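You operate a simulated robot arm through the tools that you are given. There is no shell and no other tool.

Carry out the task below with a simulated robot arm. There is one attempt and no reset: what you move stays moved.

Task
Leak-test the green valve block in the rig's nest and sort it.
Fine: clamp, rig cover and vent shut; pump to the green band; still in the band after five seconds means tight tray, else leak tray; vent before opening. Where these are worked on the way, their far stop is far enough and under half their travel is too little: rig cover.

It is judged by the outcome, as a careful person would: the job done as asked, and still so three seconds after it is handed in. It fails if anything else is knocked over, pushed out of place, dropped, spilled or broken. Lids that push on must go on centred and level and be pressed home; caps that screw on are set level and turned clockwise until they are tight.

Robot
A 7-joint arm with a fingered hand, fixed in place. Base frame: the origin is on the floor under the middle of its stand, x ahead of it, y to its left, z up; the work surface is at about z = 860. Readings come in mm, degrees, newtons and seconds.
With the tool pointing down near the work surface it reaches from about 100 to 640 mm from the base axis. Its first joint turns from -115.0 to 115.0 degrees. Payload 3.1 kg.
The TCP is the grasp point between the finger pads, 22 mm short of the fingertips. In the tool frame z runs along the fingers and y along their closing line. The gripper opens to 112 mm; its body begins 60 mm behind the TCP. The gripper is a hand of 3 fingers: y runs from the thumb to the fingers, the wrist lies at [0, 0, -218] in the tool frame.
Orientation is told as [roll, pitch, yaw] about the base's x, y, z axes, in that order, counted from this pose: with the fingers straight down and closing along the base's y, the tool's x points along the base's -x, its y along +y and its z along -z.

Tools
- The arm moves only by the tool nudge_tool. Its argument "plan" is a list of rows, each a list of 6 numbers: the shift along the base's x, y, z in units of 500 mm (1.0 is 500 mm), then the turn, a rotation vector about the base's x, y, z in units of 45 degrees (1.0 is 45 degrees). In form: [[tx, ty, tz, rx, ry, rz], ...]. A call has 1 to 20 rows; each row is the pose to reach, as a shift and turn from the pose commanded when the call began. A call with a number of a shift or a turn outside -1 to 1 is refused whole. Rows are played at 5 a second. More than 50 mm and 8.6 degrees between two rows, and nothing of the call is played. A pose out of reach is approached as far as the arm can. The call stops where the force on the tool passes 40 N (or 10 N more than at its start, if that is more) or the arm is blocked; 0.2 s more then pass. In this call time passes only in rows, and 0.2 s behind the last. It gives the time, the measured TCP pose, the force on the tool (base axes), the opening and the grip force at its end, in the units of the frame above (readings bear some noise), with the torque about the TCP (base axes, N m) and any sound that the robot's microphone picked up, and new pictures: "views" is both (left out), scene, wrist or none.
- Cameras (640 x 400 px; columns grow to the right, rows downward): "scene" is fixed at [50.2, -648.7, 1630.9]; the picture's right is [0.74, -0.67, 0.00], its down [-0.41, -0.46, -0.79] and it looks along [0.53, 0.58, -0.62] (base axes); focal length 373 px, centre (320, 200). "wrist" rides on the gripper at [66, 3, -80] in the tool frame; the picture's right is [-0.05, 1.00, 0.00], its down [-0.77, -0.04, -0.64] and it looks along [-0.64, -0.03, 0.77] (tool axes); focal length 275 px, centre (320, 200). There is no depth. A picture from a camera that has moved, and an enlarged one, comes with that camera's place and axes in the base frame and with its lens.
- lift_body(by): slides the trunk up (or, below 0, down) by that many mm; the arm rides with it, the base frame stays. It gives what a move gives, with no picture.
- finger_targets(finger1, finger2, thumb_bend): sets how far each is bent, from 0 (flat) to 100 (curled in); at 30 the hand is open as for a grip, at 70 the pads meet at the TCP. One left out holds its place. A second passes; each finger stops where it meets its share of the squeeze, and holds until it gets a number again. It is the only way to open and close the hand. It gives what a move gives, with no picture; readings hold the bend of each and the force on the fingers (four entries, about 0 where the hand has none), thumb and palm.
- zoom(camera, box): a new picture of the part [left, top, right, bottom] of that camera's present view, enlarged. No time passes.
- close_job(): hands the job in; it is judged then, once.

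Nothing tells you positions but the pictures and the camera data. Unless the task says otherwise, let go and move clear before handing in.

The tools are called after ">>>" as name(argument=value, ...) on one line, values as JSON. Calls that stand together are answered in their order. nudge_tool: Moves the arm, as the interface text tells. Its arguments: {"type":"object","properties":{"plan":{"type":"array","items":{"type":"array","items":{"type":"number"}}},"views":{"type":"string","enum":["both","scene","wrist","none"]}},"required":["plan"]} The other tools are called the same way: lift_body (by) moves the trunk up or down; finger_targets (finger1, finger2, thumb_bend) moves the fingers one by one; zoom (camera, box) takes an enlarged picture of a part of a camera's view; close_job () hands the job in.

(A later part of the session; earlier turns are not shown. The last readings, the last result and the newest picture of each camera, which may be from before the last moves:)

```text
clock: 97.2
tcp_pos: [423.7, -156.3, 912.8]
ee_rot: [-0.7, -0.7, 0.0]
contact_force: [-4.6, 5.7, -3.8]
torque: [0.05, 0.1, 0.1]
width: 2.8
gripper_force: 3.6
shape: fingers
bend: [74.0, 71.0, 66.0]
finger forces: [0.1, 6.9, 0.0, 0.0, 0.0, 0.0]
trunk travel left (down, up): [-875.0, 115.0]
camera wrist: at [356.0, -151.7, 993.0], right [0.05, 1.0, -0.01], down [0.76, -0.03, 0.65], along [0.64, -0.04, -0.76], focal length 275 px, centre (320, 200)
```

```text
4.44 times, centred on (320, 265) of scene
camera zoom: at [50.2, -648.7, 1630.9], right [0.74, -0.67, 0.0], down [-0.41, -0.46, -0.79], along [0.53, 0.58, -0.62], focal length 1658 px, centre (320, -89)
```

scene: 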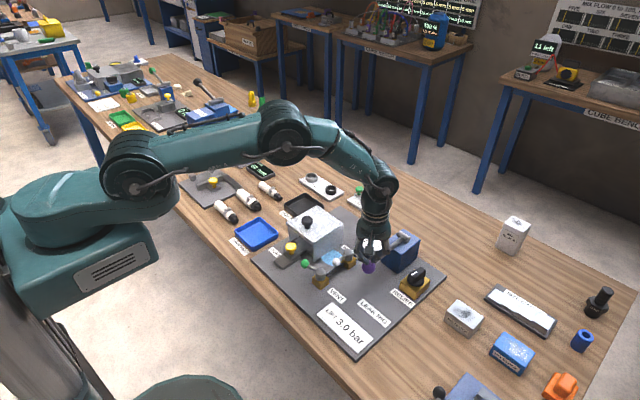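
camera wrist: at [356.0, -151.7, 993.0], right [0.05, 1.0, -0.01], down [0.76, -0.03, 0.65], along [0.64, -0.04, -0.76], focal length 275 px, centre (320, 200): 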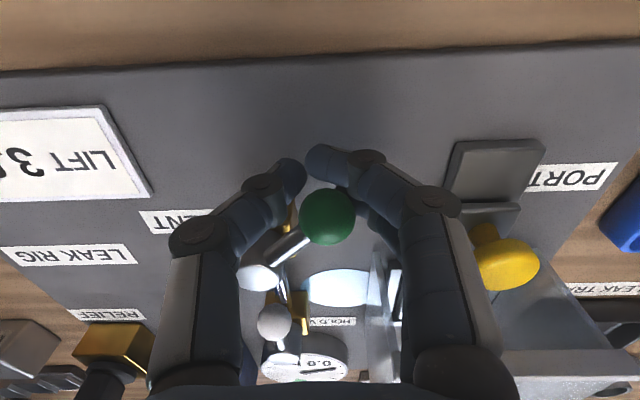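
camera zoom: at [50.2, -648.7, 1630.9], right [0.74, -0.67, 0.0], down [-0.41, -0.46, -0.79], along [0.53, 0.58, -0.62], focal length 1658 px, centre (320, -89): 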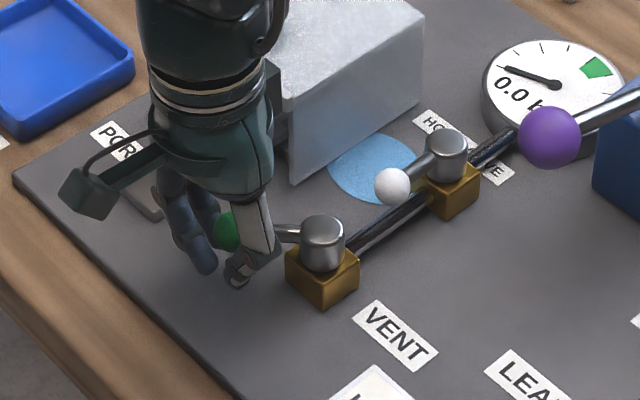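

The gauge has dropped to 0.0: the rig is vented. I'll swing the lever on around to fully in line.

>>> nudge_tool(plan=[[-0.016, -0.014, 0, 0, 0, 0], [-0.028, -0.032, 0, 0, 0, 0], [-0.036, -0.052, 0, 0, 0, 0], [-0.036, -0.072, 0, 0, 0, 0], [-0.034, -0.09, 0, 0, 0, 0]], views="wrist")

>>> zoom(camera="wrist", box=[180, 100, 460, 320])

>>> zoom(camera="scene", box=[270, 220, 370, 310])

```text
clock: 98.4
tcp_pos: [406.9, -198.0, 913.5]
ee_rot: [-0.5, -0.7, 0.1]
contact_force: [-6.8, 9.2, -4.8]
torque: [0.04, 0.15, 0.22]
width: 2.7
gripper_force: 5.7
shape: fingers
bend: [74.0, 69.0, 66.0]
finger forces: [0.1, 11.0, 0.1, 0.1, 0.1, 0.0]
trunk travel left (down, up): [-875.0, 115.0]
camera wrist: at [338.8, -193.5, 993.6], right [0.05, 1.0, -0.01], down [0.76, -0.03, 0.65], along [0.64, -0.04, -0.76], focal length 275 px, centre (320, 200)
```

wrist: 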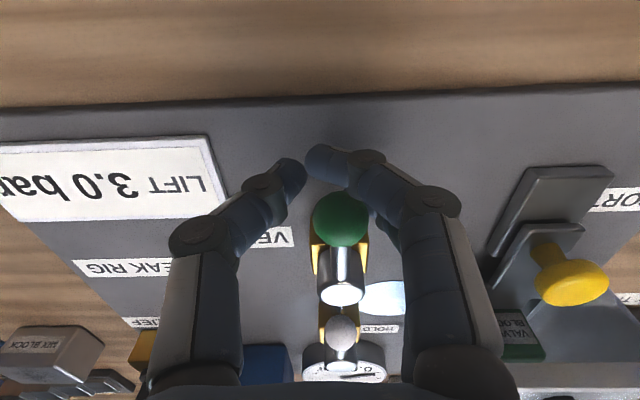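

```text
1.82 times, centred on (320, 210) of wrist
camera zoom: at [338.8, -193.5, 993.6], right [0.05, 1.0, -0.01], down [0.76, -0.03, 0.65], along [0.64, -0.04, -0.76], focal length 500 px, centre (320, 182)
```

zoom: 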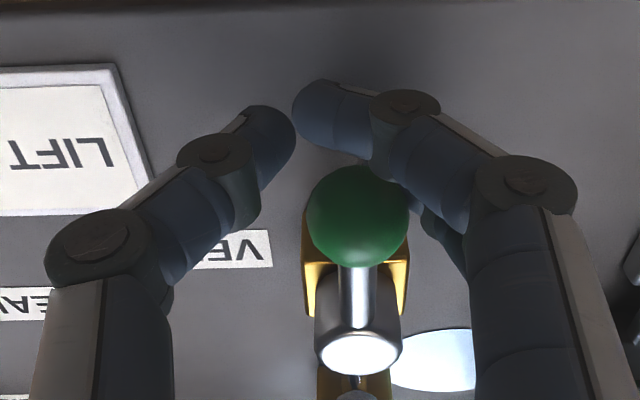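

```text
4.44 times, centred on (320, 265) of scene
camera zoom: at [50.2, -648.7, 1630.9], right [0.74, -0.67, 0.0], down [-0.41, -0.46, -0.79], along [0.53, 0.58, -0.62], focal length 1658 px, centre (320, -89)
```

zoom: 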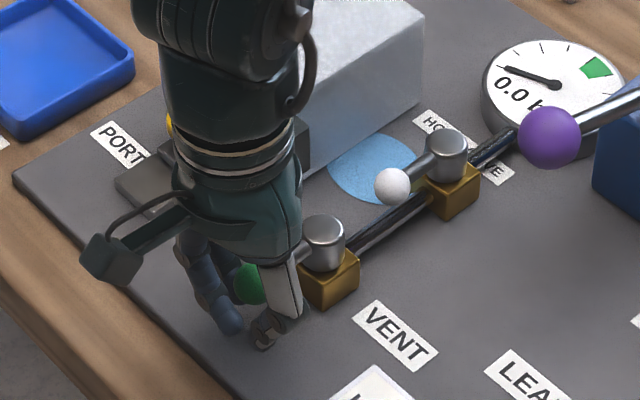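

The vent lever is fully in line (open) and the gauge is at zero. Releasing and rising, then heading to the cover knob to slide it back open.

>>> finger_targets(finger1=60, finger2=58, thumb_bend=60)

>>> nudge_tool(plan=[[0, 0, 0.05, 0, 0, 0], [0, 0, 0.12, 0, 0, 0], [0, 0.05, 0.2, 0, 0, 0], [0.02, 0.12, 0.24, 0, 0, 0], [0.05, 0.19, 0.26, 0, 0, 0], [0.1, 0.25, 0.26, 0, 0, 0]], views="wrist")

>>> finger_targets(finger1=70, finger2=70, thumb_bend=70)

>>> zoom(camera="scene", box=[270, 200, 390, 300])

>>> zoom(camera="wrist", box=[160, 60, 480, 280])

```text
clock: 99.4
tcp_pos: [406.2, -200.2, 913.3]
ee_rot: [-0.6, -0.7, -0.1]
contact_force: [0.7, -0.1, 0.6]
torque: [0.01, 0.03, 0.01]
width: 26.6
gripper_force: 0.0
shape: fingers
bend: [60.0, 57.0, 60.0]
finger forces: [0.0, 0.0, 0.0, 0.0, 0.0, 0.1]
trunk travel left (down, up): [-875.0, 115.0]
```

```text
clock: 100.8
tcp_pos: [457.9, -72.8, 1044.0]
ee_rot: [-0.7, -0.5, -0.1]
contact_force: [1.0, 0.4, 0.0]
torque: [-0.03, 0.01, 0.0]
width: 26.4
gripper_force: 0.1
shape: fingers
bend: [60.0, 57.0, 60.0]
finger forces: [0.1, 0.1, 0.0, 0.0, 0.1, 0.1]
trunk travel left (down, up): [-875.0, 115.0]
camera wrist: at [390.8, -67.3, 1123.4], right [0.05, 1.0, -0.01], down [0.76, -0.03, 0.64], along [0.64, -0.04, -0.76], focal length 275 px, centre (320, 200)
```

wrist: 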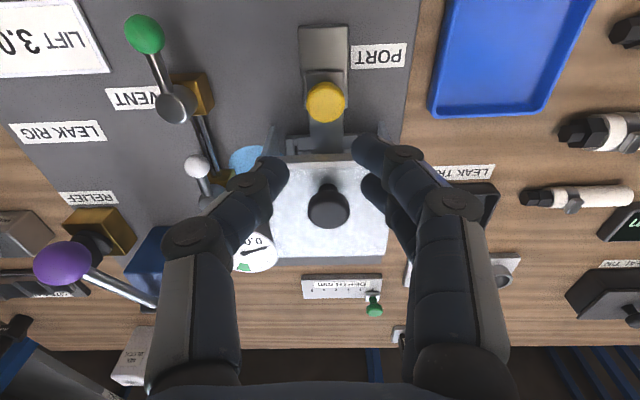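

```text
clock: 101.8
tcp_pos: [458.1, -74.4, 1045.2]
ee_rot: [-0.6, -0.8, -0.1]
contact_force: [-0.1, 0.4, -0.2]
torque: [0.01, -0.03, 0.04]
width: 2.8
gripper_force: 0.1
shape: fingers
bend: [70.0, 70.0, 70.0]
finger forces: [0.1, 0.0, 0.1, 0.1, 0.0, 0.0]
trunk travel left (down, up): [-875.0, 115.0]
```

```text
4.00 times, centred on (330, 250) of scene
camera zoom: at [50.2, -648.7, 1630.9], right [0.74, -0.67, 0.0], down [-0.41, -0.46, -0.79], along [0.53, 0.58, -0.62], focal length 1492 px, centre (280, 0)
```

zoom: 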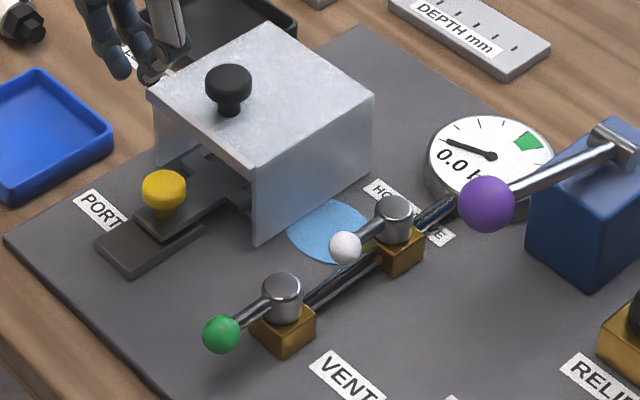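

```text
1.82 times, centred on (320, 170) of wrist
camera zoom: at [389.9, -69.2, 1123.5], right [0.05, 1.0, -0.01], down [0.76, -0.03, 0.65], along [0.64, -0.04, -0.76], focal length 500 px, centre (320, 254)
```

zoom: 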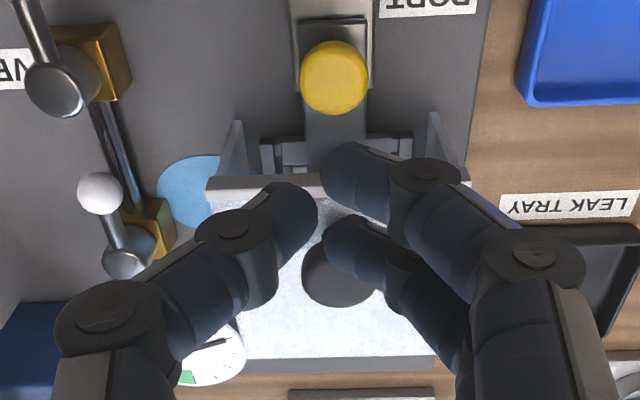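

The cover knob is at (531,-70,~967). I'll come down behind it with the closed hand and push the cover back along +x.

>>> nudge_tool(plan=[[0.012, -0.008, -0.07, 0, 0, 0], [0.024, -0.008, -0.141, 0, 0, 0], [0.036, -0.008, -0.141, 0, 0, 0], [0.048, -0.008, -0.141, 0, 0, 0], [0.06, -0.008, -0.141, 0, 0, 0], [0.075, -0.008, -0.141, 0, 0, 0]], views="wrist")

>>> zoom(camera="scene", box=[270, 180, 390, 280])

```text
clock: 103.2
tcp_pos: [495.2, -79.3, 973.6]
ee_rot: [-0.6, -0.7, -0.1]
contact_force: [0.5, 0.4, 0.0]
torque: [-0.02, 0.0, 0.02]
width: 3.1
gripper_force: 0.0
shape: fingers
bend: [70.0, 70.0, 70.0]
finger forces: [0.1, 0.0, 0.1, 0.0, 0.0, 0.1]
trunk travel left (down, up): [-875.0, 115.0]
camera wrist: at [427.4, -75.6, 1053.1], right [0.05, 1.0, -0.01], down [0.76, -0.03, 0.65], along [0.64, -0.04, -0.76], focal length 275 px, centre (320, 200)
```

wrist: 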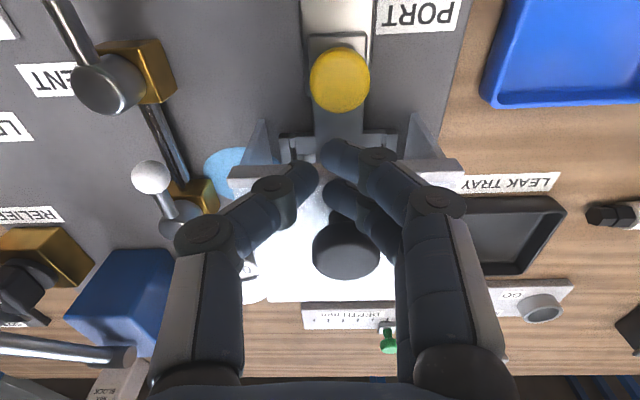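

```text
4.00 times, centred on (330, 230) of scene
camera zoom: at [50.2, -648.7, 1630.9], right [0.74, -0.67, 0.0], down [-0.41, -0.46, -0.79], along [0.53, 0.58, -0.62], focal length 1492 px, centre (280, 80)
```

zoom: 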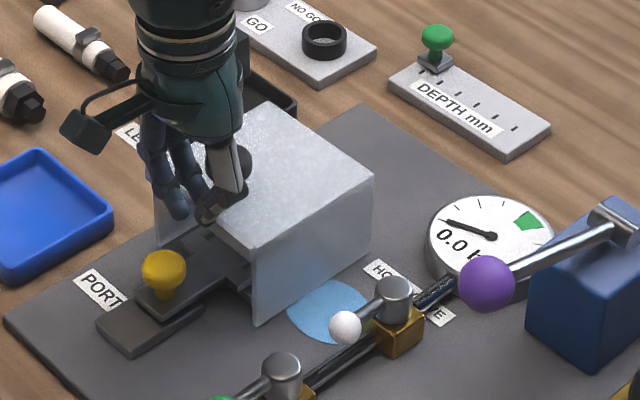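

Lined up behind the knob with no contact yet. Pushing the cover toward +x.

>>> nudge_tool(plan=[[0.02, 0, 0, 0, 0, 0], [0.04, 0, 0, 0, 0, 0], [0.06, 0, 0, 0, 0, 0], [0.08, 0, 0, 0, 0, 0], [0.1, 0, 0, 0, 0, 0], [0.12, 0, 0, 0, 0, 0], [0.14, 0, 0, 0, 0, 0]], views="wrist")

>>> zoom(camera="scene", box=[280, 180, 400, 280])

```text
clock: 104.8
tcp_pos: [564.8, -81.6, 973.9]
ee_rot: [-0.6, -0.7, -0.1]
contact_force: [-0.1, 0.5, -0.8]
torque: [0.0, 0.03, 0.06]
width: 2.7
gripper_force: 0.5
shape: fingers
bend: [70.0, 69.0, 70.0]
finger forces: [0.0, 1.2, 0.0, 0.0, 0.0, 0.0]
trunk travel left (down, up): [-875.0, 115.0]
camera wrist: at [497.1, -76.6, 1053.1], right [0.05, 1.0, -0.01], down [0.76, -0.03, 0.65], along [0.64, -0.04, -0.76], focal length 275 px, centre (320, 200)
```

wrist: 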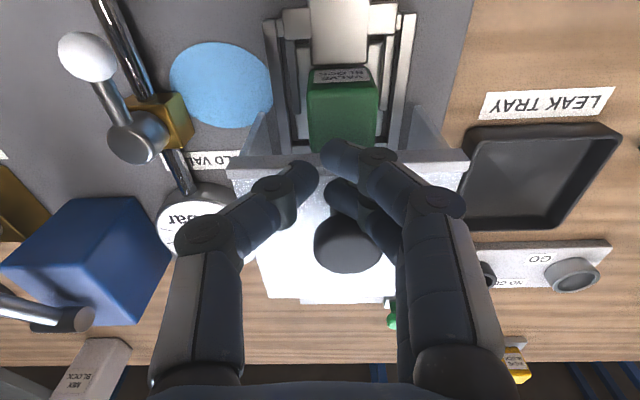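

```text
4.00 times, centred on (340, 230) of scene
camera zoom: at [50.2, -648.7, 1630.9], right [0.74, -0.67, 0.0], down [-0.41, -0.46, -0.79], along [0.53, 0.58, -0.62], focal length 1492 px, centre (240, 80)
```

zoom: 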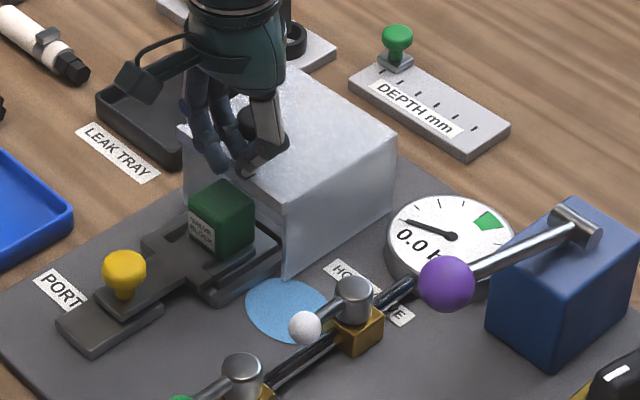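

The cover slides back easily and the clamp nose is plainly seated on the block. Continuing to the rear stop.

>>> nudge_tool(plan=[[0.02, 0, 0, 0, 0, 0], [0.04, 0, 0, 0, 0, 0], [0.06, 0, 0, 0, 0, 0], [0.076, 0, 0, 0, 0, 0], [0.088, 0, 0, 0, 0, 0], [0.1, 0, 0, 0, 0, 0]], views="wrist")

>>> zoom(camera="scene", box=[280, 180, 400, 280])

```text
clock: 106.2
tcp_pos: [615.3, -79.8, 973.9]
ee_rot: [-0.5, -0.8, -0.1]
contact_force: [-1.4, 0.4, -0.2]
torque: [-0.03, -0.01, 0.01]
width: 2.7
gripper_force: 0.8
shape: fingers
bend: [70.0, 70.0, 70.0]
finger forces: [0.0, 1.3, 0.0, 0.0, 0.0, 0.0]
trunk travel left (down, up): [-875.0, 115.0]
camera wrist: at [546.9, -75.7, 1052.9], right [0.05, 1.0, -0.01], down [0.76, -0.03, 0.65], along [0.64, -0.04, -0.76], focal length 275 px, centre (320, 200)
```

wrist: 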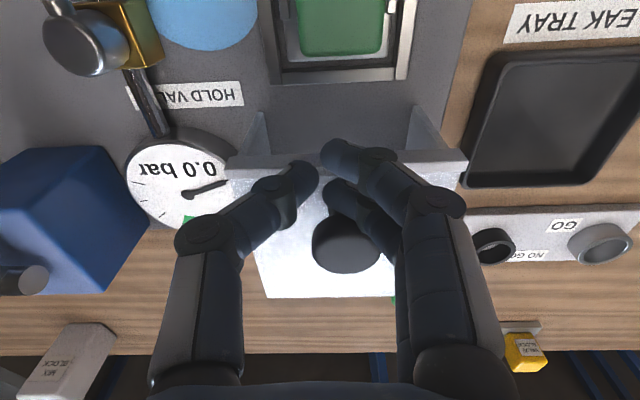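

```text
4.00 times, centred on (340, 230) of scene
camera zoom: at [50.2, -648.7, 1630.9], right [0.74, -0.67, 0.0], down [-0.41, -0.46, -0.79], along [0.53, 0.58, -0.62], focal length 1492 px, centre (240, 80)
```

zoom: 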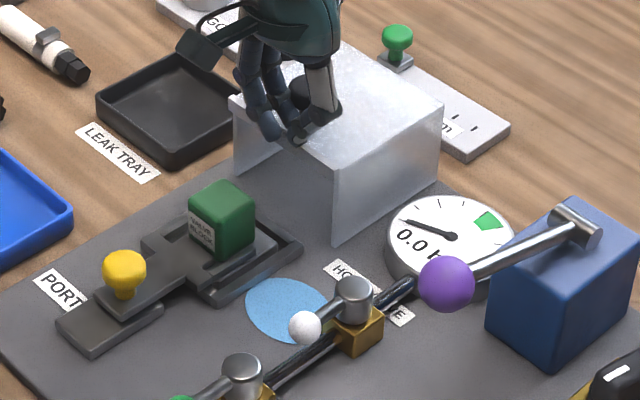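

Almost at its original place. One short push to reach the rear stop, then I lift off.

>>> nudge_tool(plan=[[0.008, 0, 0, 0, 0, 0], [0.016, 0, 0, 0, 0, 0], [0.022, 0, 0, 0, 0, 0]], views="none")

>>> nudge_tool(plan=[[-0.03, 0, 0.01, 0, 0, 0], [-0.06, 0, 0.06, 0, 0, 0], [-0.12, 0, 0.12, 0, 0, 0], [-0.2, 0, 0.12, 0, 0, 0], [-0.25, 0.01, 0.1, 0, 0, 0], [-0.29, 0.02, 0.06, 0, 0, 0]], views="wrist")

>>> finger_targets(finger1=50, finger2=50, thumb_bend=50)

>>> zoom(camera="scene", box=[270, 180, 390, 280])

>>> zoom(camera="wrist", box=[200, 60, 440, 260])

```text
clock: 107.0
tcp_pos: [619.2, -81.2, 974.4]
ee_rot: [-0.5, -0.4, -0.1]
contact_force: [-31.1, 0.5, -8.5]
torque: [-0.18, 0.31, 0.5]
width: 2.8
gripper_force: 14.5
shape: fingers
bend: [70.0, 67.0, 70.0]
finger forces: [0.0, 29.3, 0.0, 0.0, 0.1, 0.0]
trunk travel left (down, up): [-875.0, 115.0]
```

```text
clock: 108.4
tcp_pos: [479.2, -71.4, 1003.1]
ee_rot: [-0.6, -0.7, -0.1]
contact_force: [0.4, -0.8, 0.7]
torque: [-0.03, 0.01, 0.01]
width: 2.9
gripper_force: 0.1
shape: fingers
bend: [70.0, 70.0, 70.0]
finger forces: [0.0, 0.0, 0.1, 0.1, 0.0, 0.0]
trunk travel left (down, up): [-875.0, 115.0]
camera wrist: at [412.3, -66.2, 1082.0], right [0.05, 1.0, -0.01], down [0.76, -0.03, 0.65], along [0.65, -0.04, -0.76], focal length 275 px, centre (320, 200)
```

wrist: 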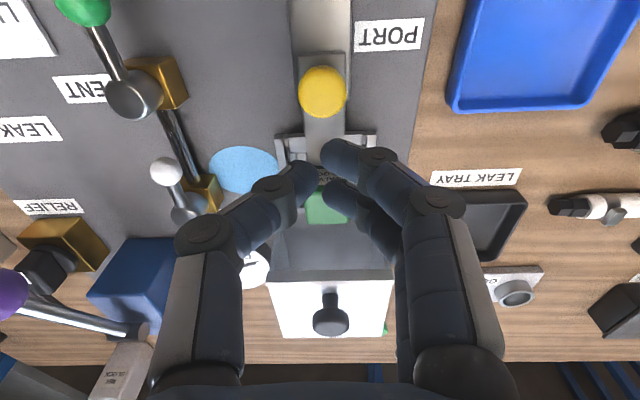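

```text
clock: 109.4
tcp_pos: [480.5, -70.6, 1002.8]
ee_rot: [-0.6, -0.7, -0.1]
contact_force: [0.2, -0.4, 0.1]
torque: [0.02, 0.0, -0.03]
width: 54.2
gripper_force: 0.1
shape: fingers
bend: [50.0, 50.0, 50.0]
finger forces: [0.0, 0.0, 0.1, 0.0, 0.0, 0.0]
trunk travel left (down, up): [-875.0, 115.0]
```

```text
4.00 times, centred on (330, 230) of scene
camera zoom: at [50.2, -648.7, 1630.9], right [0.74, -0.67, 0.0], down [-0.41, -0.46, -0.79], along [0.53, 0.58, -0.62], focal length 1492 px, centre (280, 80)
```

zoom: 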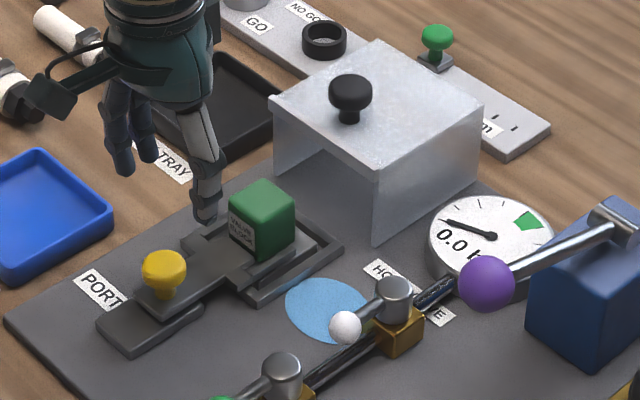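

```text
2.00 times, centred on (320, 160) of wrist
camera zoom: at [412.4, -66.2, 1082.1], right [0.05, 1.0, -0.01], down [0.76, -0.03, 0.65], along [0.64, -0.04, -0.76], focal length 551 px, centre (320, 280)
```

zoom: 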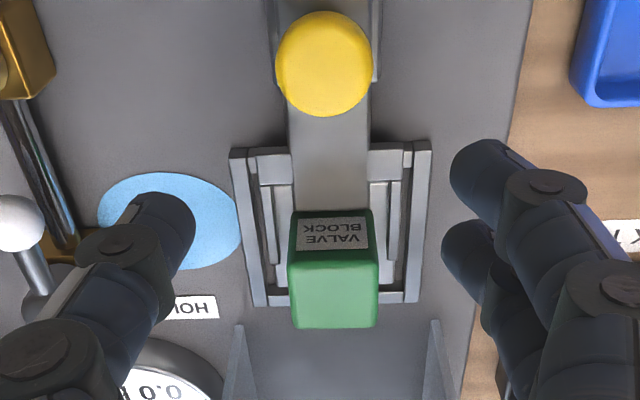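

The cover is fully back and the pressure is zero. Now I unclamp: going down over the yellow knob at (473,-70) to grip it and pull it back toward -x.

>>> nudge_tool(plan=[[-0.008, 0.001, -0.07, 0, 0, 0], [-0.016, 0.002, -0.13, 0, 0, 0], [-0.016, 0.002, -0.17, 0, 0, 0], [-0.016, 0.002, -0.186, 0, 0, 0]], views="wrist")

>>> finger_targets(finger1=74, finger2=74, thumb_bend=74)

>>> zoom(camera="wrist", box=[180, 100, 460, 320])

>>> zoom(camera="scene", box=[260, 200, 360, 280])

```text
clock: 110.4
tcp_pos: [472.8, -68.3, 911.0]
ee_rot: [-0.7, -0.7, 0.0]
contact_force: [0.4, -0.1, 0.0]
torque: [-0.01, -0.04, 0.0]
width: 54.5
gripper_force: 0.1
shape: fingers
bend: [50.0, 50.0, 50.0]
finger forces: [0.0, 0.0, 0.1, 0.0, 0.0, 0.1]
trunk travel left (down, up): [-875.0, 115.0]
camera wrist: at [404.4, -63.9, 990.3], right [0.05, 1.0, -0.01], down [0.76, -0.03, 0.65], along [0.64, -0.04, -0.76], focal length 275 px, centre (320, 200)
```

wrist: 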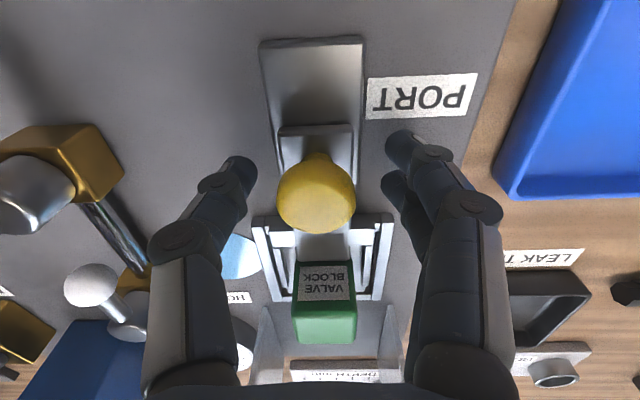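

```text
clock: 111.4
tcp_pos: [472.2, -67.6, 912.0]
ee_rot: [-0.6, -0.7, 0.1]
contact_force: [0.9, 1.0, 1.8]
torque: [0.26, -0.05, 0.0]
width: 17.6
gripper_force: 19.8
shape: fingers
bend: [69.0, 69.0, 67.0]
finger forces: [11.5, 9.4, 0.0, 0.0, 18.9, 0.0]
trunk travel left (down, up): [-875.0, 115.0]
```

```text
1.82 times, centred on (320, 210) of wrist
camera zoom: at [404.3, -63.8, 990.6], right [0.05, 1.0, -0.01], down [0.76, -0.03, 0.65], along [0.64, -0.04, -0.76], focal length 500 px, centre (320, 182)
```

zoom: 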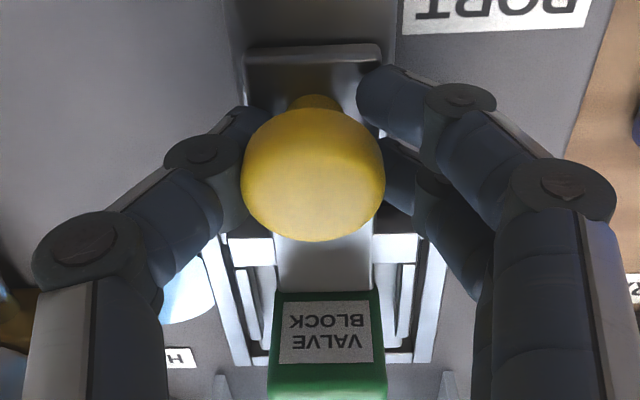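

```text
5.00 times, centred on (310, 240) of scene
camera zoom: at [50.2, -648.7, 1630.9], right [0.74, -0.67, 0.0], down [-0.41, -0.46, -0.79], along [0.53, 0.58, -0.62], focal length 1865 px, centre (370, 0)
```

zoom: 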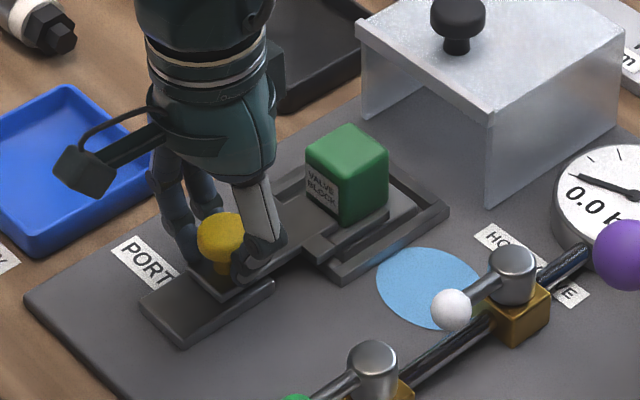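

Firm grip on the knob. Pulling the clamp back toward -x.

>>> nudge_tool(plan=[[-0.01, 0, 0, 0, 0, 0], [-0.02, 0, 0, 0, 0, 0], [-0.03, 0, 0, 0, 0, 0], [-0.04, 0, 0, 0, 0, 0], [-0.05, 0, 0, 0, 0, 0], [-0.06, 0, 0, 0, 0, 0], [-0.07, 0, 0, 0, 0, 0], [-0.08, 0, 0, 0, 0, 0]], views="wrist")

>>> zoom(camera="scene", box=[260, 200, 360, 280])

```text
clock: 113.2
tcp_pos: [431.1, -68.9, 910.6]
ee_rot: [-0.6, -0.9, 0.0]
contact_force: [1.5, 4.9, 14.1]
torque: [0.41, -0.03, 0.03]
width: 17.6
gripper_force: 22.3
shape: fingers
bend: [70.0, 70.0, 67.0]
finger forces: [14.0, 11.8, 0.0, 0.0, 19.3, 0.0]
trunk travel left (down, up): [-875.0, 115.0]
camera wrist: at [364.1, -64.1, 990.1], right [0.05, 1.0, -0.01], down [0.76, -0.03, 0.65], along [0.65, -0.04, -0.76], focal length 275 px, centre (320, 200)
```

wrist: 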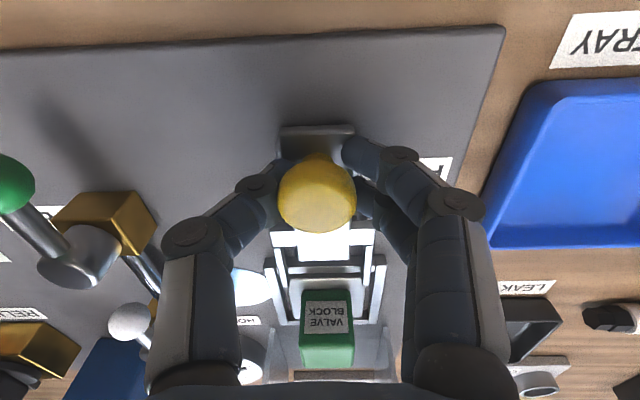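

```text
5.00 times, centred on (310, 240) of scene
camera zoom: at [50.2, -648.7, 1630.9], right [0.74, -0.67, 0.0], down [-0.41, -0.46, -0.79], along [0.53, 0.58, -0.62], focal length 1865 px, centre (370, 0)
```

zoom: 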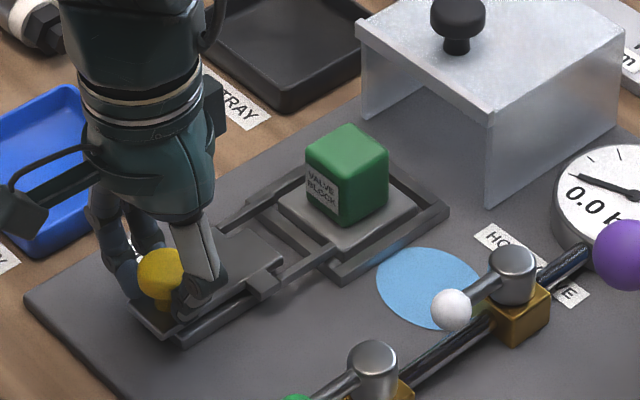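

The clamp is back at its open position and the block is free in the nest. Releasing the knob and moving over the block.

>>> finger_targets(finger1=48, finger2=48, thumb_bend=48)

>>> nudge_tool(plan=[[0, 0, 0.05, 0, 0, 0], [0, 0, 0.12, 0, 0, 0], [0.04, 0, 0.19, 0, 0, 0], [0.1, 0, 0.22, 0, 0, 0], [0.17, 0, 0.22, 0, 0, 0], [0.22, 0, 0.2, 0, 0, 0]], views="both")

>>> zoom(camera="wrist", box=[200, 60, 440, 260])

>>> zoom(camera="scene", box=[280, 190, 370, 270])

```text
clock: 114.2
tcp_pos: [432.0, -69.2, 911.1]
ee_rot: [-0.5, -0.7, -0.1]
contact_force: [0.6, 0.0, 0.2]
torque: [-0.01, -0.02, -0.04]
width: 60.4
gripper_force: 0.1
shape: fingers
bend: [48.0, 48.0, 48.0]
finger forces: [0.1, 0.0, 0.0, 0.1, 0.1, 0.0]
trunk travel left (down, up): [-875.0, 115.0]
```

```text
clock: 115.6
tcp_pos: [544.6, -67.1, 1007.0]
ee_rot: [-0.5, -0.6, -0.1]
contact_force: [-0.7, 0.4, 0.0]
torque: [0.0, 0.03, -0.01]
width: 60.5
gripper_force: 0.1
shape: fingers
bend: [48.0, 48.0, 48.0]
finger forces: [0.0, 0.0, 0.0, 0.1, 0.1, 0.0]
trunk travel left (down, up): [-875.0, 115.0]
camera wrist: at [477.3, -62.7, 1087.6], right [0.05, 1.0, -0.01], down [0.76, -0.03, 0.64], along [0.64, -0.04, -0.76], focal length 275 px, centre (320, 200)
```

scene: 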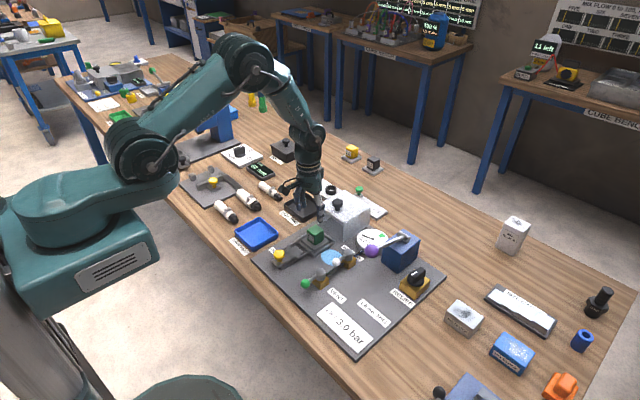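
wrist: 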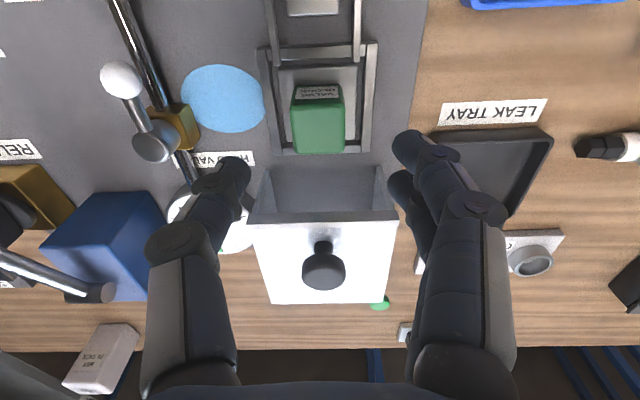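

```text
2.00 times, centred on (320, 160) of wrist
camera zoom: at [477.3, -62.7, 1087.6], right [0.05, 1.0, -0.01], down [0.76, -0.03, 0.64], along [0.64, -0.04, -0.76], focal length 551 px, centre (320, 280)
```

zoom: 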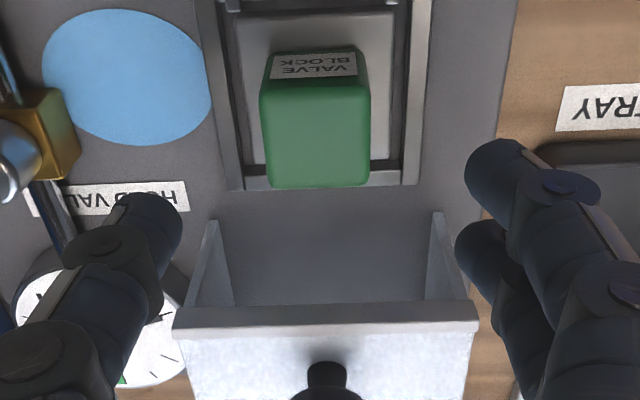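

```text
5.00 times, centred on (325, 230) of scene
camera zoom: at [50.2, -648.7, 1630.9], right [0.74, -0.67, 0.0], down [-0.41, -0.46, -0.79], along [0.53, 0.58, -0.62], focal length 1865 px, centre (295, 50)
```

zoom: 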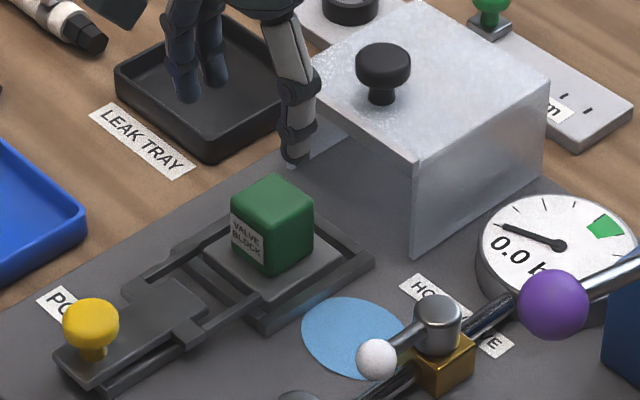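

The block's top centre is at about (562,-70,910), roughly a 36 mm cube, square to the axes. I'll set a suitable opening and descend to grip it.

>>> finger_targets(finger1=50, finger2=50, thumb_bend=50)

>>> nudge_tool(plan=[[0.018, -0.003, -0.05, 0, 0, 0], [0.035, -0.005, -0.1, 0, 0, 0], [0.035, -0.005, -0.14, 0, 0, 0]], views="both")

>>> zoom(camera="wrist", box=[180, 60, 460, 300])

>>> zoom(camera="scene", box=[280, 190, 370, 270])

```text
clock: 116.6
tcp_pos: [544.3, -67.1, 1008.4]
ee_rot: [-0.5, -0.7, -0.1]
contact_force: [0.2, -0.4, 0.9]
torque: [-0.02, -0.01, 0.0]
width: 55.5
gripper_force: 0.1
shape: fingers
bend: [50.0, 50.0, 50.0]
finger forces: [0.0, 0.0, 0.0, 0.0, 0.0, 0.0]
trunk travel left (down, up): [-875.0, 115.0]
```

```text
clock: 117.4
tcp_pos: [560.3, -71.8, 939.5]
ee_rot: [-0.6, -0.7, 0.1]
contact_force: [1.0, -0.5, 0.2]
torque: [0.0, 0.04, -0.02]
width: 55.8
gripper_force: 0.0
shape: fingers
bend: [50.0, 50.0, 50.0]
finger forces: [0.0, 0.0, 0.0, 0.1, 0.0, 0.1]
trunk travel left (down, up): [-875.0, 115.0]
camera wrist: at [492.5, -66.8, 1018.9], right [0.05, 1.0, -0.01], down [0.76, -0.03, 0.65], along [0.64, -0.04, -0.76], focal length 275 px, centre (320, 200)
```

scene: 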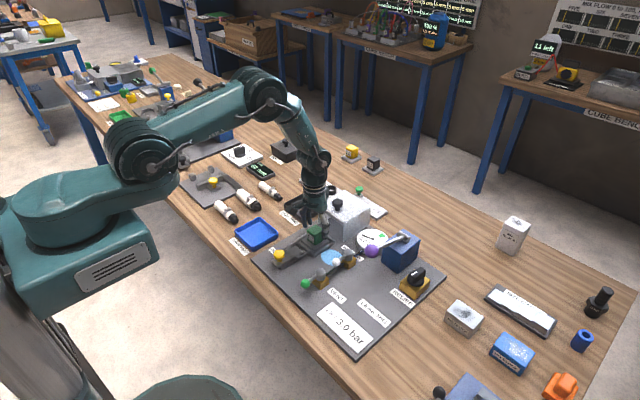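
wrist: 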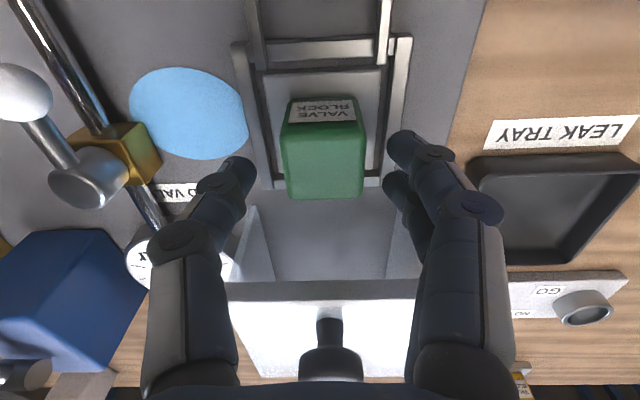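

```text
1.67 times, centred on (320, 180) of wrist
camera zoom: at [492.5, -66.8, 1018.9], right [0.05, 1.0, -0.01], down [0.76, -0.03, 0.65], along [0.64, -0.04, -0.76], focal length 459 px, centre (320, 233)
```

zoom: 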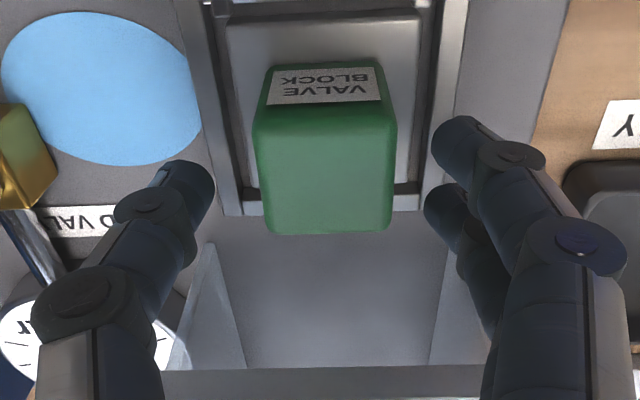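

```text
5.00 times, centred on (325, 230) of scene
camera zoom: at [50.2, -648.7, 1630.9], right [0.74, -0.67, 0.0], down [-0.41, -0.46, -0.79], along [0.53, 0.58, -0.62], focal length 1865 px, centre (295, 50)
```

zoom: 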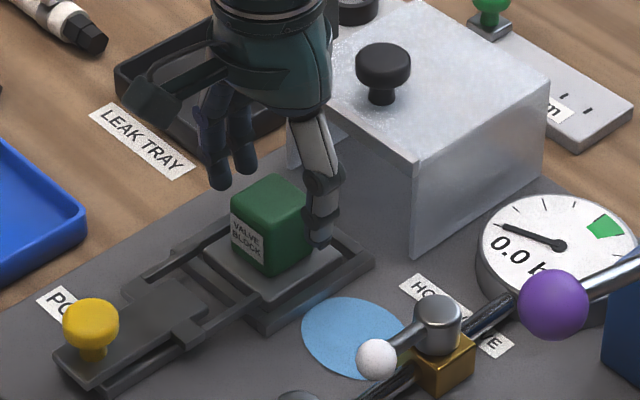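

Well centred. Descending the last 33 mm and closing on the block.

>>> nudge_tool(plan=[[0.002, 0.002, -0.03, 0, 0, 0], [0.002, 0.002, -0.055, 0, 0, 0], [0.002, 0.002, -0.066, 0, 0, 0]], views="none")

>>> finger_targets(finger1=64, finger2=64, thumb_bend=64)

>>> zoom(camera="wrist", box=[180, 100, 460, 340])

>>> zoom(camera="scene", box=[280, 190, 370, 270])

```text
clock: 118.2
tcp_pos: [561.5, -70.4, 907.3]
ee_rot: [-0.5, -0.7, 0.1]
contact_force: [0.2, -0.3, -0.1]
torque: [-0.01, 0.02, -0.01]
width: 55.6
gripper_force: 0.1
shape: fingers
bend: [50.0, 50.0, 50.0]
finger forces: [0.0, 0.1, 0.0, 0.0, 0.0, 0.0]
trunk travel left (down, up): [-875.0, 115.0]
```

```text
clock: 119.2
tcp_pos: [561.3, -70.6, 907.3]
ee_rot: [-0.6, -0.7, -0.1]
contact_force: [0.1, 0.4, 0.4]
torque: [0.03, 0.0, 0.05]
width: 37.0
gripper_force: 7.4
shape: fingers
bend: [56.0, 60.0, 60.0]
finger forces: [4.6, 2.6, 0.0, 0.0, 6.9, 0.1]
trunk travel left (down, up): [-875.0, 115.0]
```

```text
1.67 times, centred on (320, 220) of wrist
camera zoom: at [493.2, -65.9, 986.4], right [0.05, 1.0, -0.01], down [0.76, -0.03, 0.65], along [0.64, -0.04, -0.76], focal length 459 px, centre (320, 167)
```

zoom: 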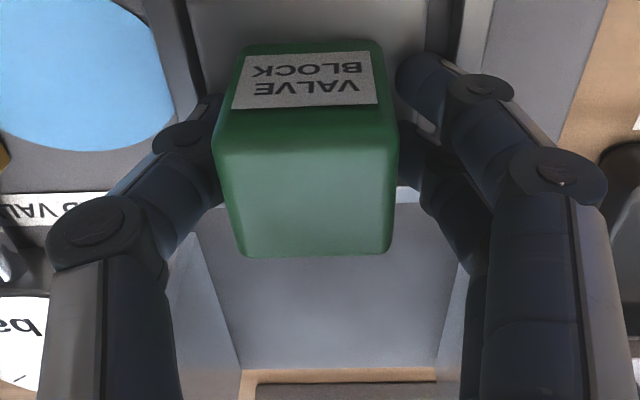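

```text
5.00 times, centred on (325, 230) of scene
camera zoom: at [50.2, -648.7, 1630.9], right [0.74, -0.67, 0.0], down [-0.41, -0.46, -0.79], along [0.53, 0.58, -0.62], focal length 1865 px, centre (295, 50)
```

zoom: 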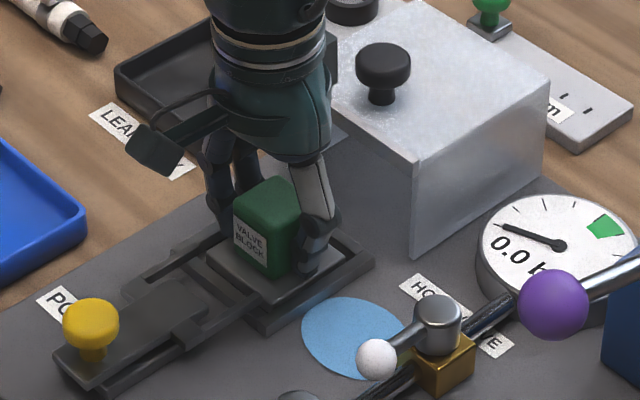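

The block is gripped. Squeezing a little firmer, then lifting straight up.

>>> finger_targets(finger1=70, finger2=72, thumb_bend=72)

>>> nudge_tool(plan=[[0, 0, 0.02, 0, 0, 0], [0, 0, 0.05, 0, 0, 0], [0, 0, 0.09, 0, 0, 0], [0, 0, 0.14, 0, 0, 0]], views="both")

>>> zoom(camera="scene", box=[280, 170, 380, 260])

```text
clock: 120.2
tcp_pos: [561.8, -69.7, 907.3]
ee_rot: [-0.7, -0.7, 0.0]
contact_force: [0.4, 0.3, -0.2]
torque: [0.04, 0.02, -0.03]
width: 35.8
gripper_force: 15.0
shape: fingers
bend: [56.0, 61.0, 63.0]
finger forces: [7.1, 8.2, 0.0, 0.1, 15.1, 0.0]
trunk travel left (down, up): [-875.0, 115.0]
```

```text
clock: 121.2
tcp_pos: [561.7, -70.2, 978.3]
ee_rot: [-0.5, -0.7, 0.0]
contact_force: [-0.8, -0.1, -2.8]
torque: [-0.01, -0.01, 0.0]
width: 35.9
gripper_force: 15.2
shape: fingers
bend: [56.0, 61.0, 63.0]
finger forces: [7.0, 8.2, 0.0, 0.0, 15.2, 0.0]
trunk travel left (down, up): [-875.0, 115.0]
camera wrist: at [493.7, -66.1, 1056.8], right [0.05, 1.0, -0.01], down [0.76, -0.03, 0.65], along [0.64, -0.04, -0.76], focal length 275 px, centre (320, 200)
```

scene: 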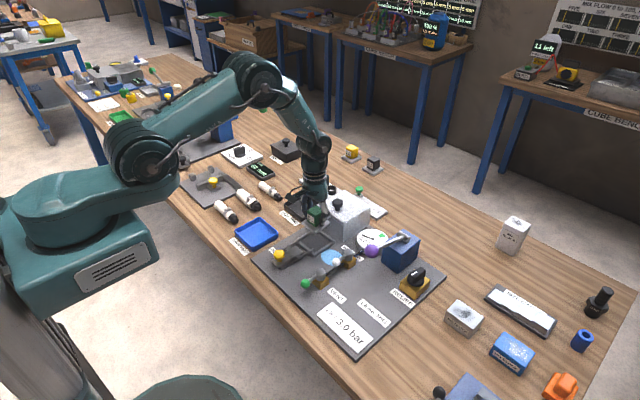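
wrist: 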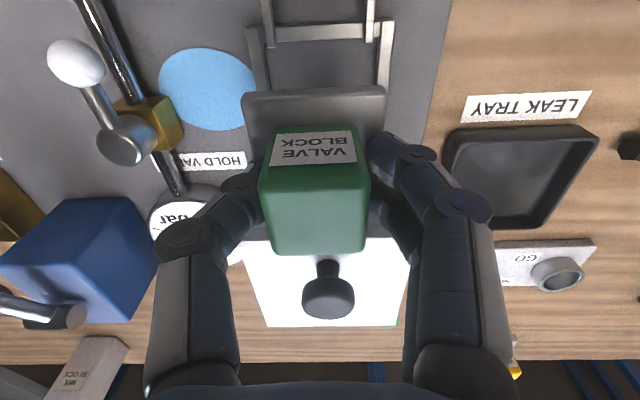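

```text
4.44 times, centred on (330, 215) of scene
camera zoom: at [50.2, -648.7, 1630.9], right [0.74, -0.67, 0.0], down [-0.41, -0.46, -0.79], along [0.53, 0.58, -0.62], focal length 1658 px, centre (276, 133)
```

zoom: 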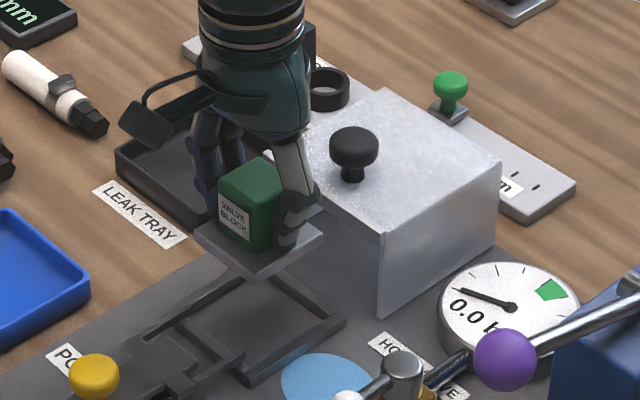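

The whole piece came up cleanly (the green block has a grey base plate). The leak tray is centred near (635,67), so I'll carry it across in +y first, then out over the tray.

>>> nudge_tool(plan=[[0, 0.05, 0.02, 0, 0, 0], [0, 0.11, 0.03, 0, 0, 0], [0, 0.18, 0.03, 0, 0, 0], [0, 0.24, 0.03, 0, 0, 0], [0.03, 0.274, 0.03, 0, 0, 0], [0.08, 0.274, 0.03, 0, 0, 0], [0.132, 0.274, 0.03, 0, 0, 0]], views="both")

>>> zoom(camera="wrist", box=[160, 60, 480, 300])

>>> zoom(camera="scene", box=[250, 150, 370, 250])

```text
clock: 122.8
tcp_pos: [628.7, 68.4, 992.2]
ee_rot: [-0.5, -0.5, -0.1]
contact_force: [-1.0, 0.2, -2.0]
torque: [0.03, -0.02, -0.01]
width: 31.4
gripper_force: 13.7
shape: fingers
bend: [60.0, 62.0, 63.0]
finger forces: [5.9, 8.2, 0.0, 0.0, 14.1, 0.0]
trunk travel left (down, up): [-875.0, 115.0]
camera wrist: at [561.4, 72.4, 1071.7], right [0.05, 1.0, -0.01], down [0.76, -0.03, 0.64], along [0.64, -0.04, -0.77], focal length 275 px, centre (320, 200)
```

scene: 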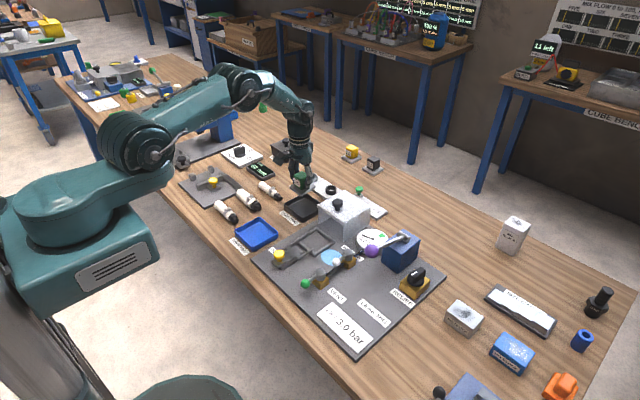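
wrist: 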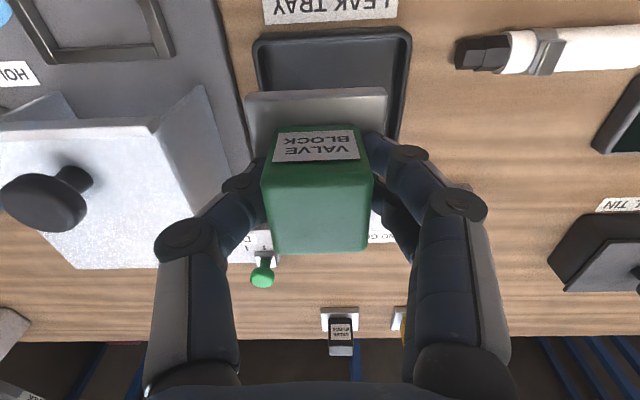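

```text
1.67 times, centred on (320, 180) of wrist
camera zoom: at [561.4, 72.4, 1071.7], right [0.05, 1.0, -0.01], down [0.76, -0.03, 0.64], along [0.64, -0.04, -0.77], focal length 459 px, centre (320, 233)
```

zoom: 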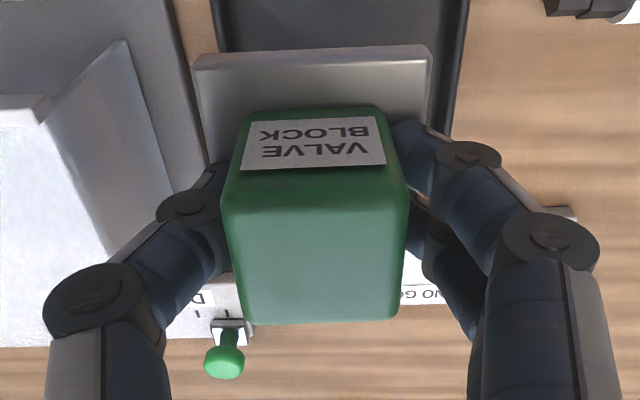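

```text
4.00 times, centred on (310, 200) of scene
camera zoom: at [50.2, -648.7, 1630.9], right [0.74, -0.67, 0.0], down [-0.41, -0.46, -0.79], along [0.53, 0.58, -0.62], focal length 1492 px, centre (360, 200)
```

zoom: 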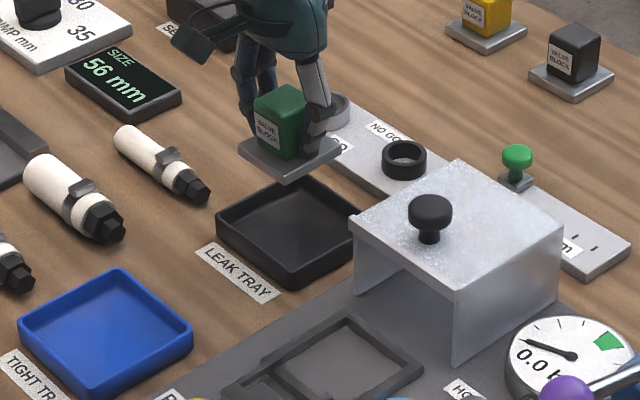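

I'm above the tray; the two cameras differ slightly on its y centre, so I'll zoom in to fix it before lowering.

>>> zoom(camera="scene", box=[280, 185, 340, 225])

>>> zoom(camera="wrist", box=[230, 0, 430, 130])

```text
10.00 times, centred on (310, 205) of scene
camera zoom: at [50.2, -648.7, 1630.9], right [0.74, -0.67, 0.0], down [-0.41, -0.46, -0.79], along [0.53, 0.58, -0.62], focal length 3730 px, centre (420, 150)
```

zoom: 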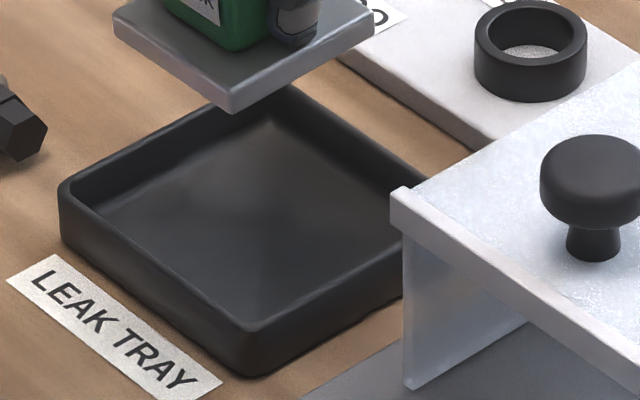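

```text
3.08 times, centred on (330, 65) of wrist
camera zoom: at [561.4, 72.4, 1071.7], right [0.05, 1.0, -0.01], down [0.76, -0.03, 0.64], along [0.64, -0.04, -0.77], focal length 847 px, centre (289, 615)
```

zoom: 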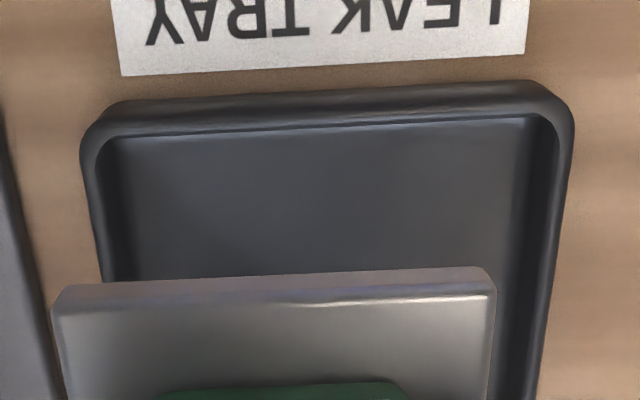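

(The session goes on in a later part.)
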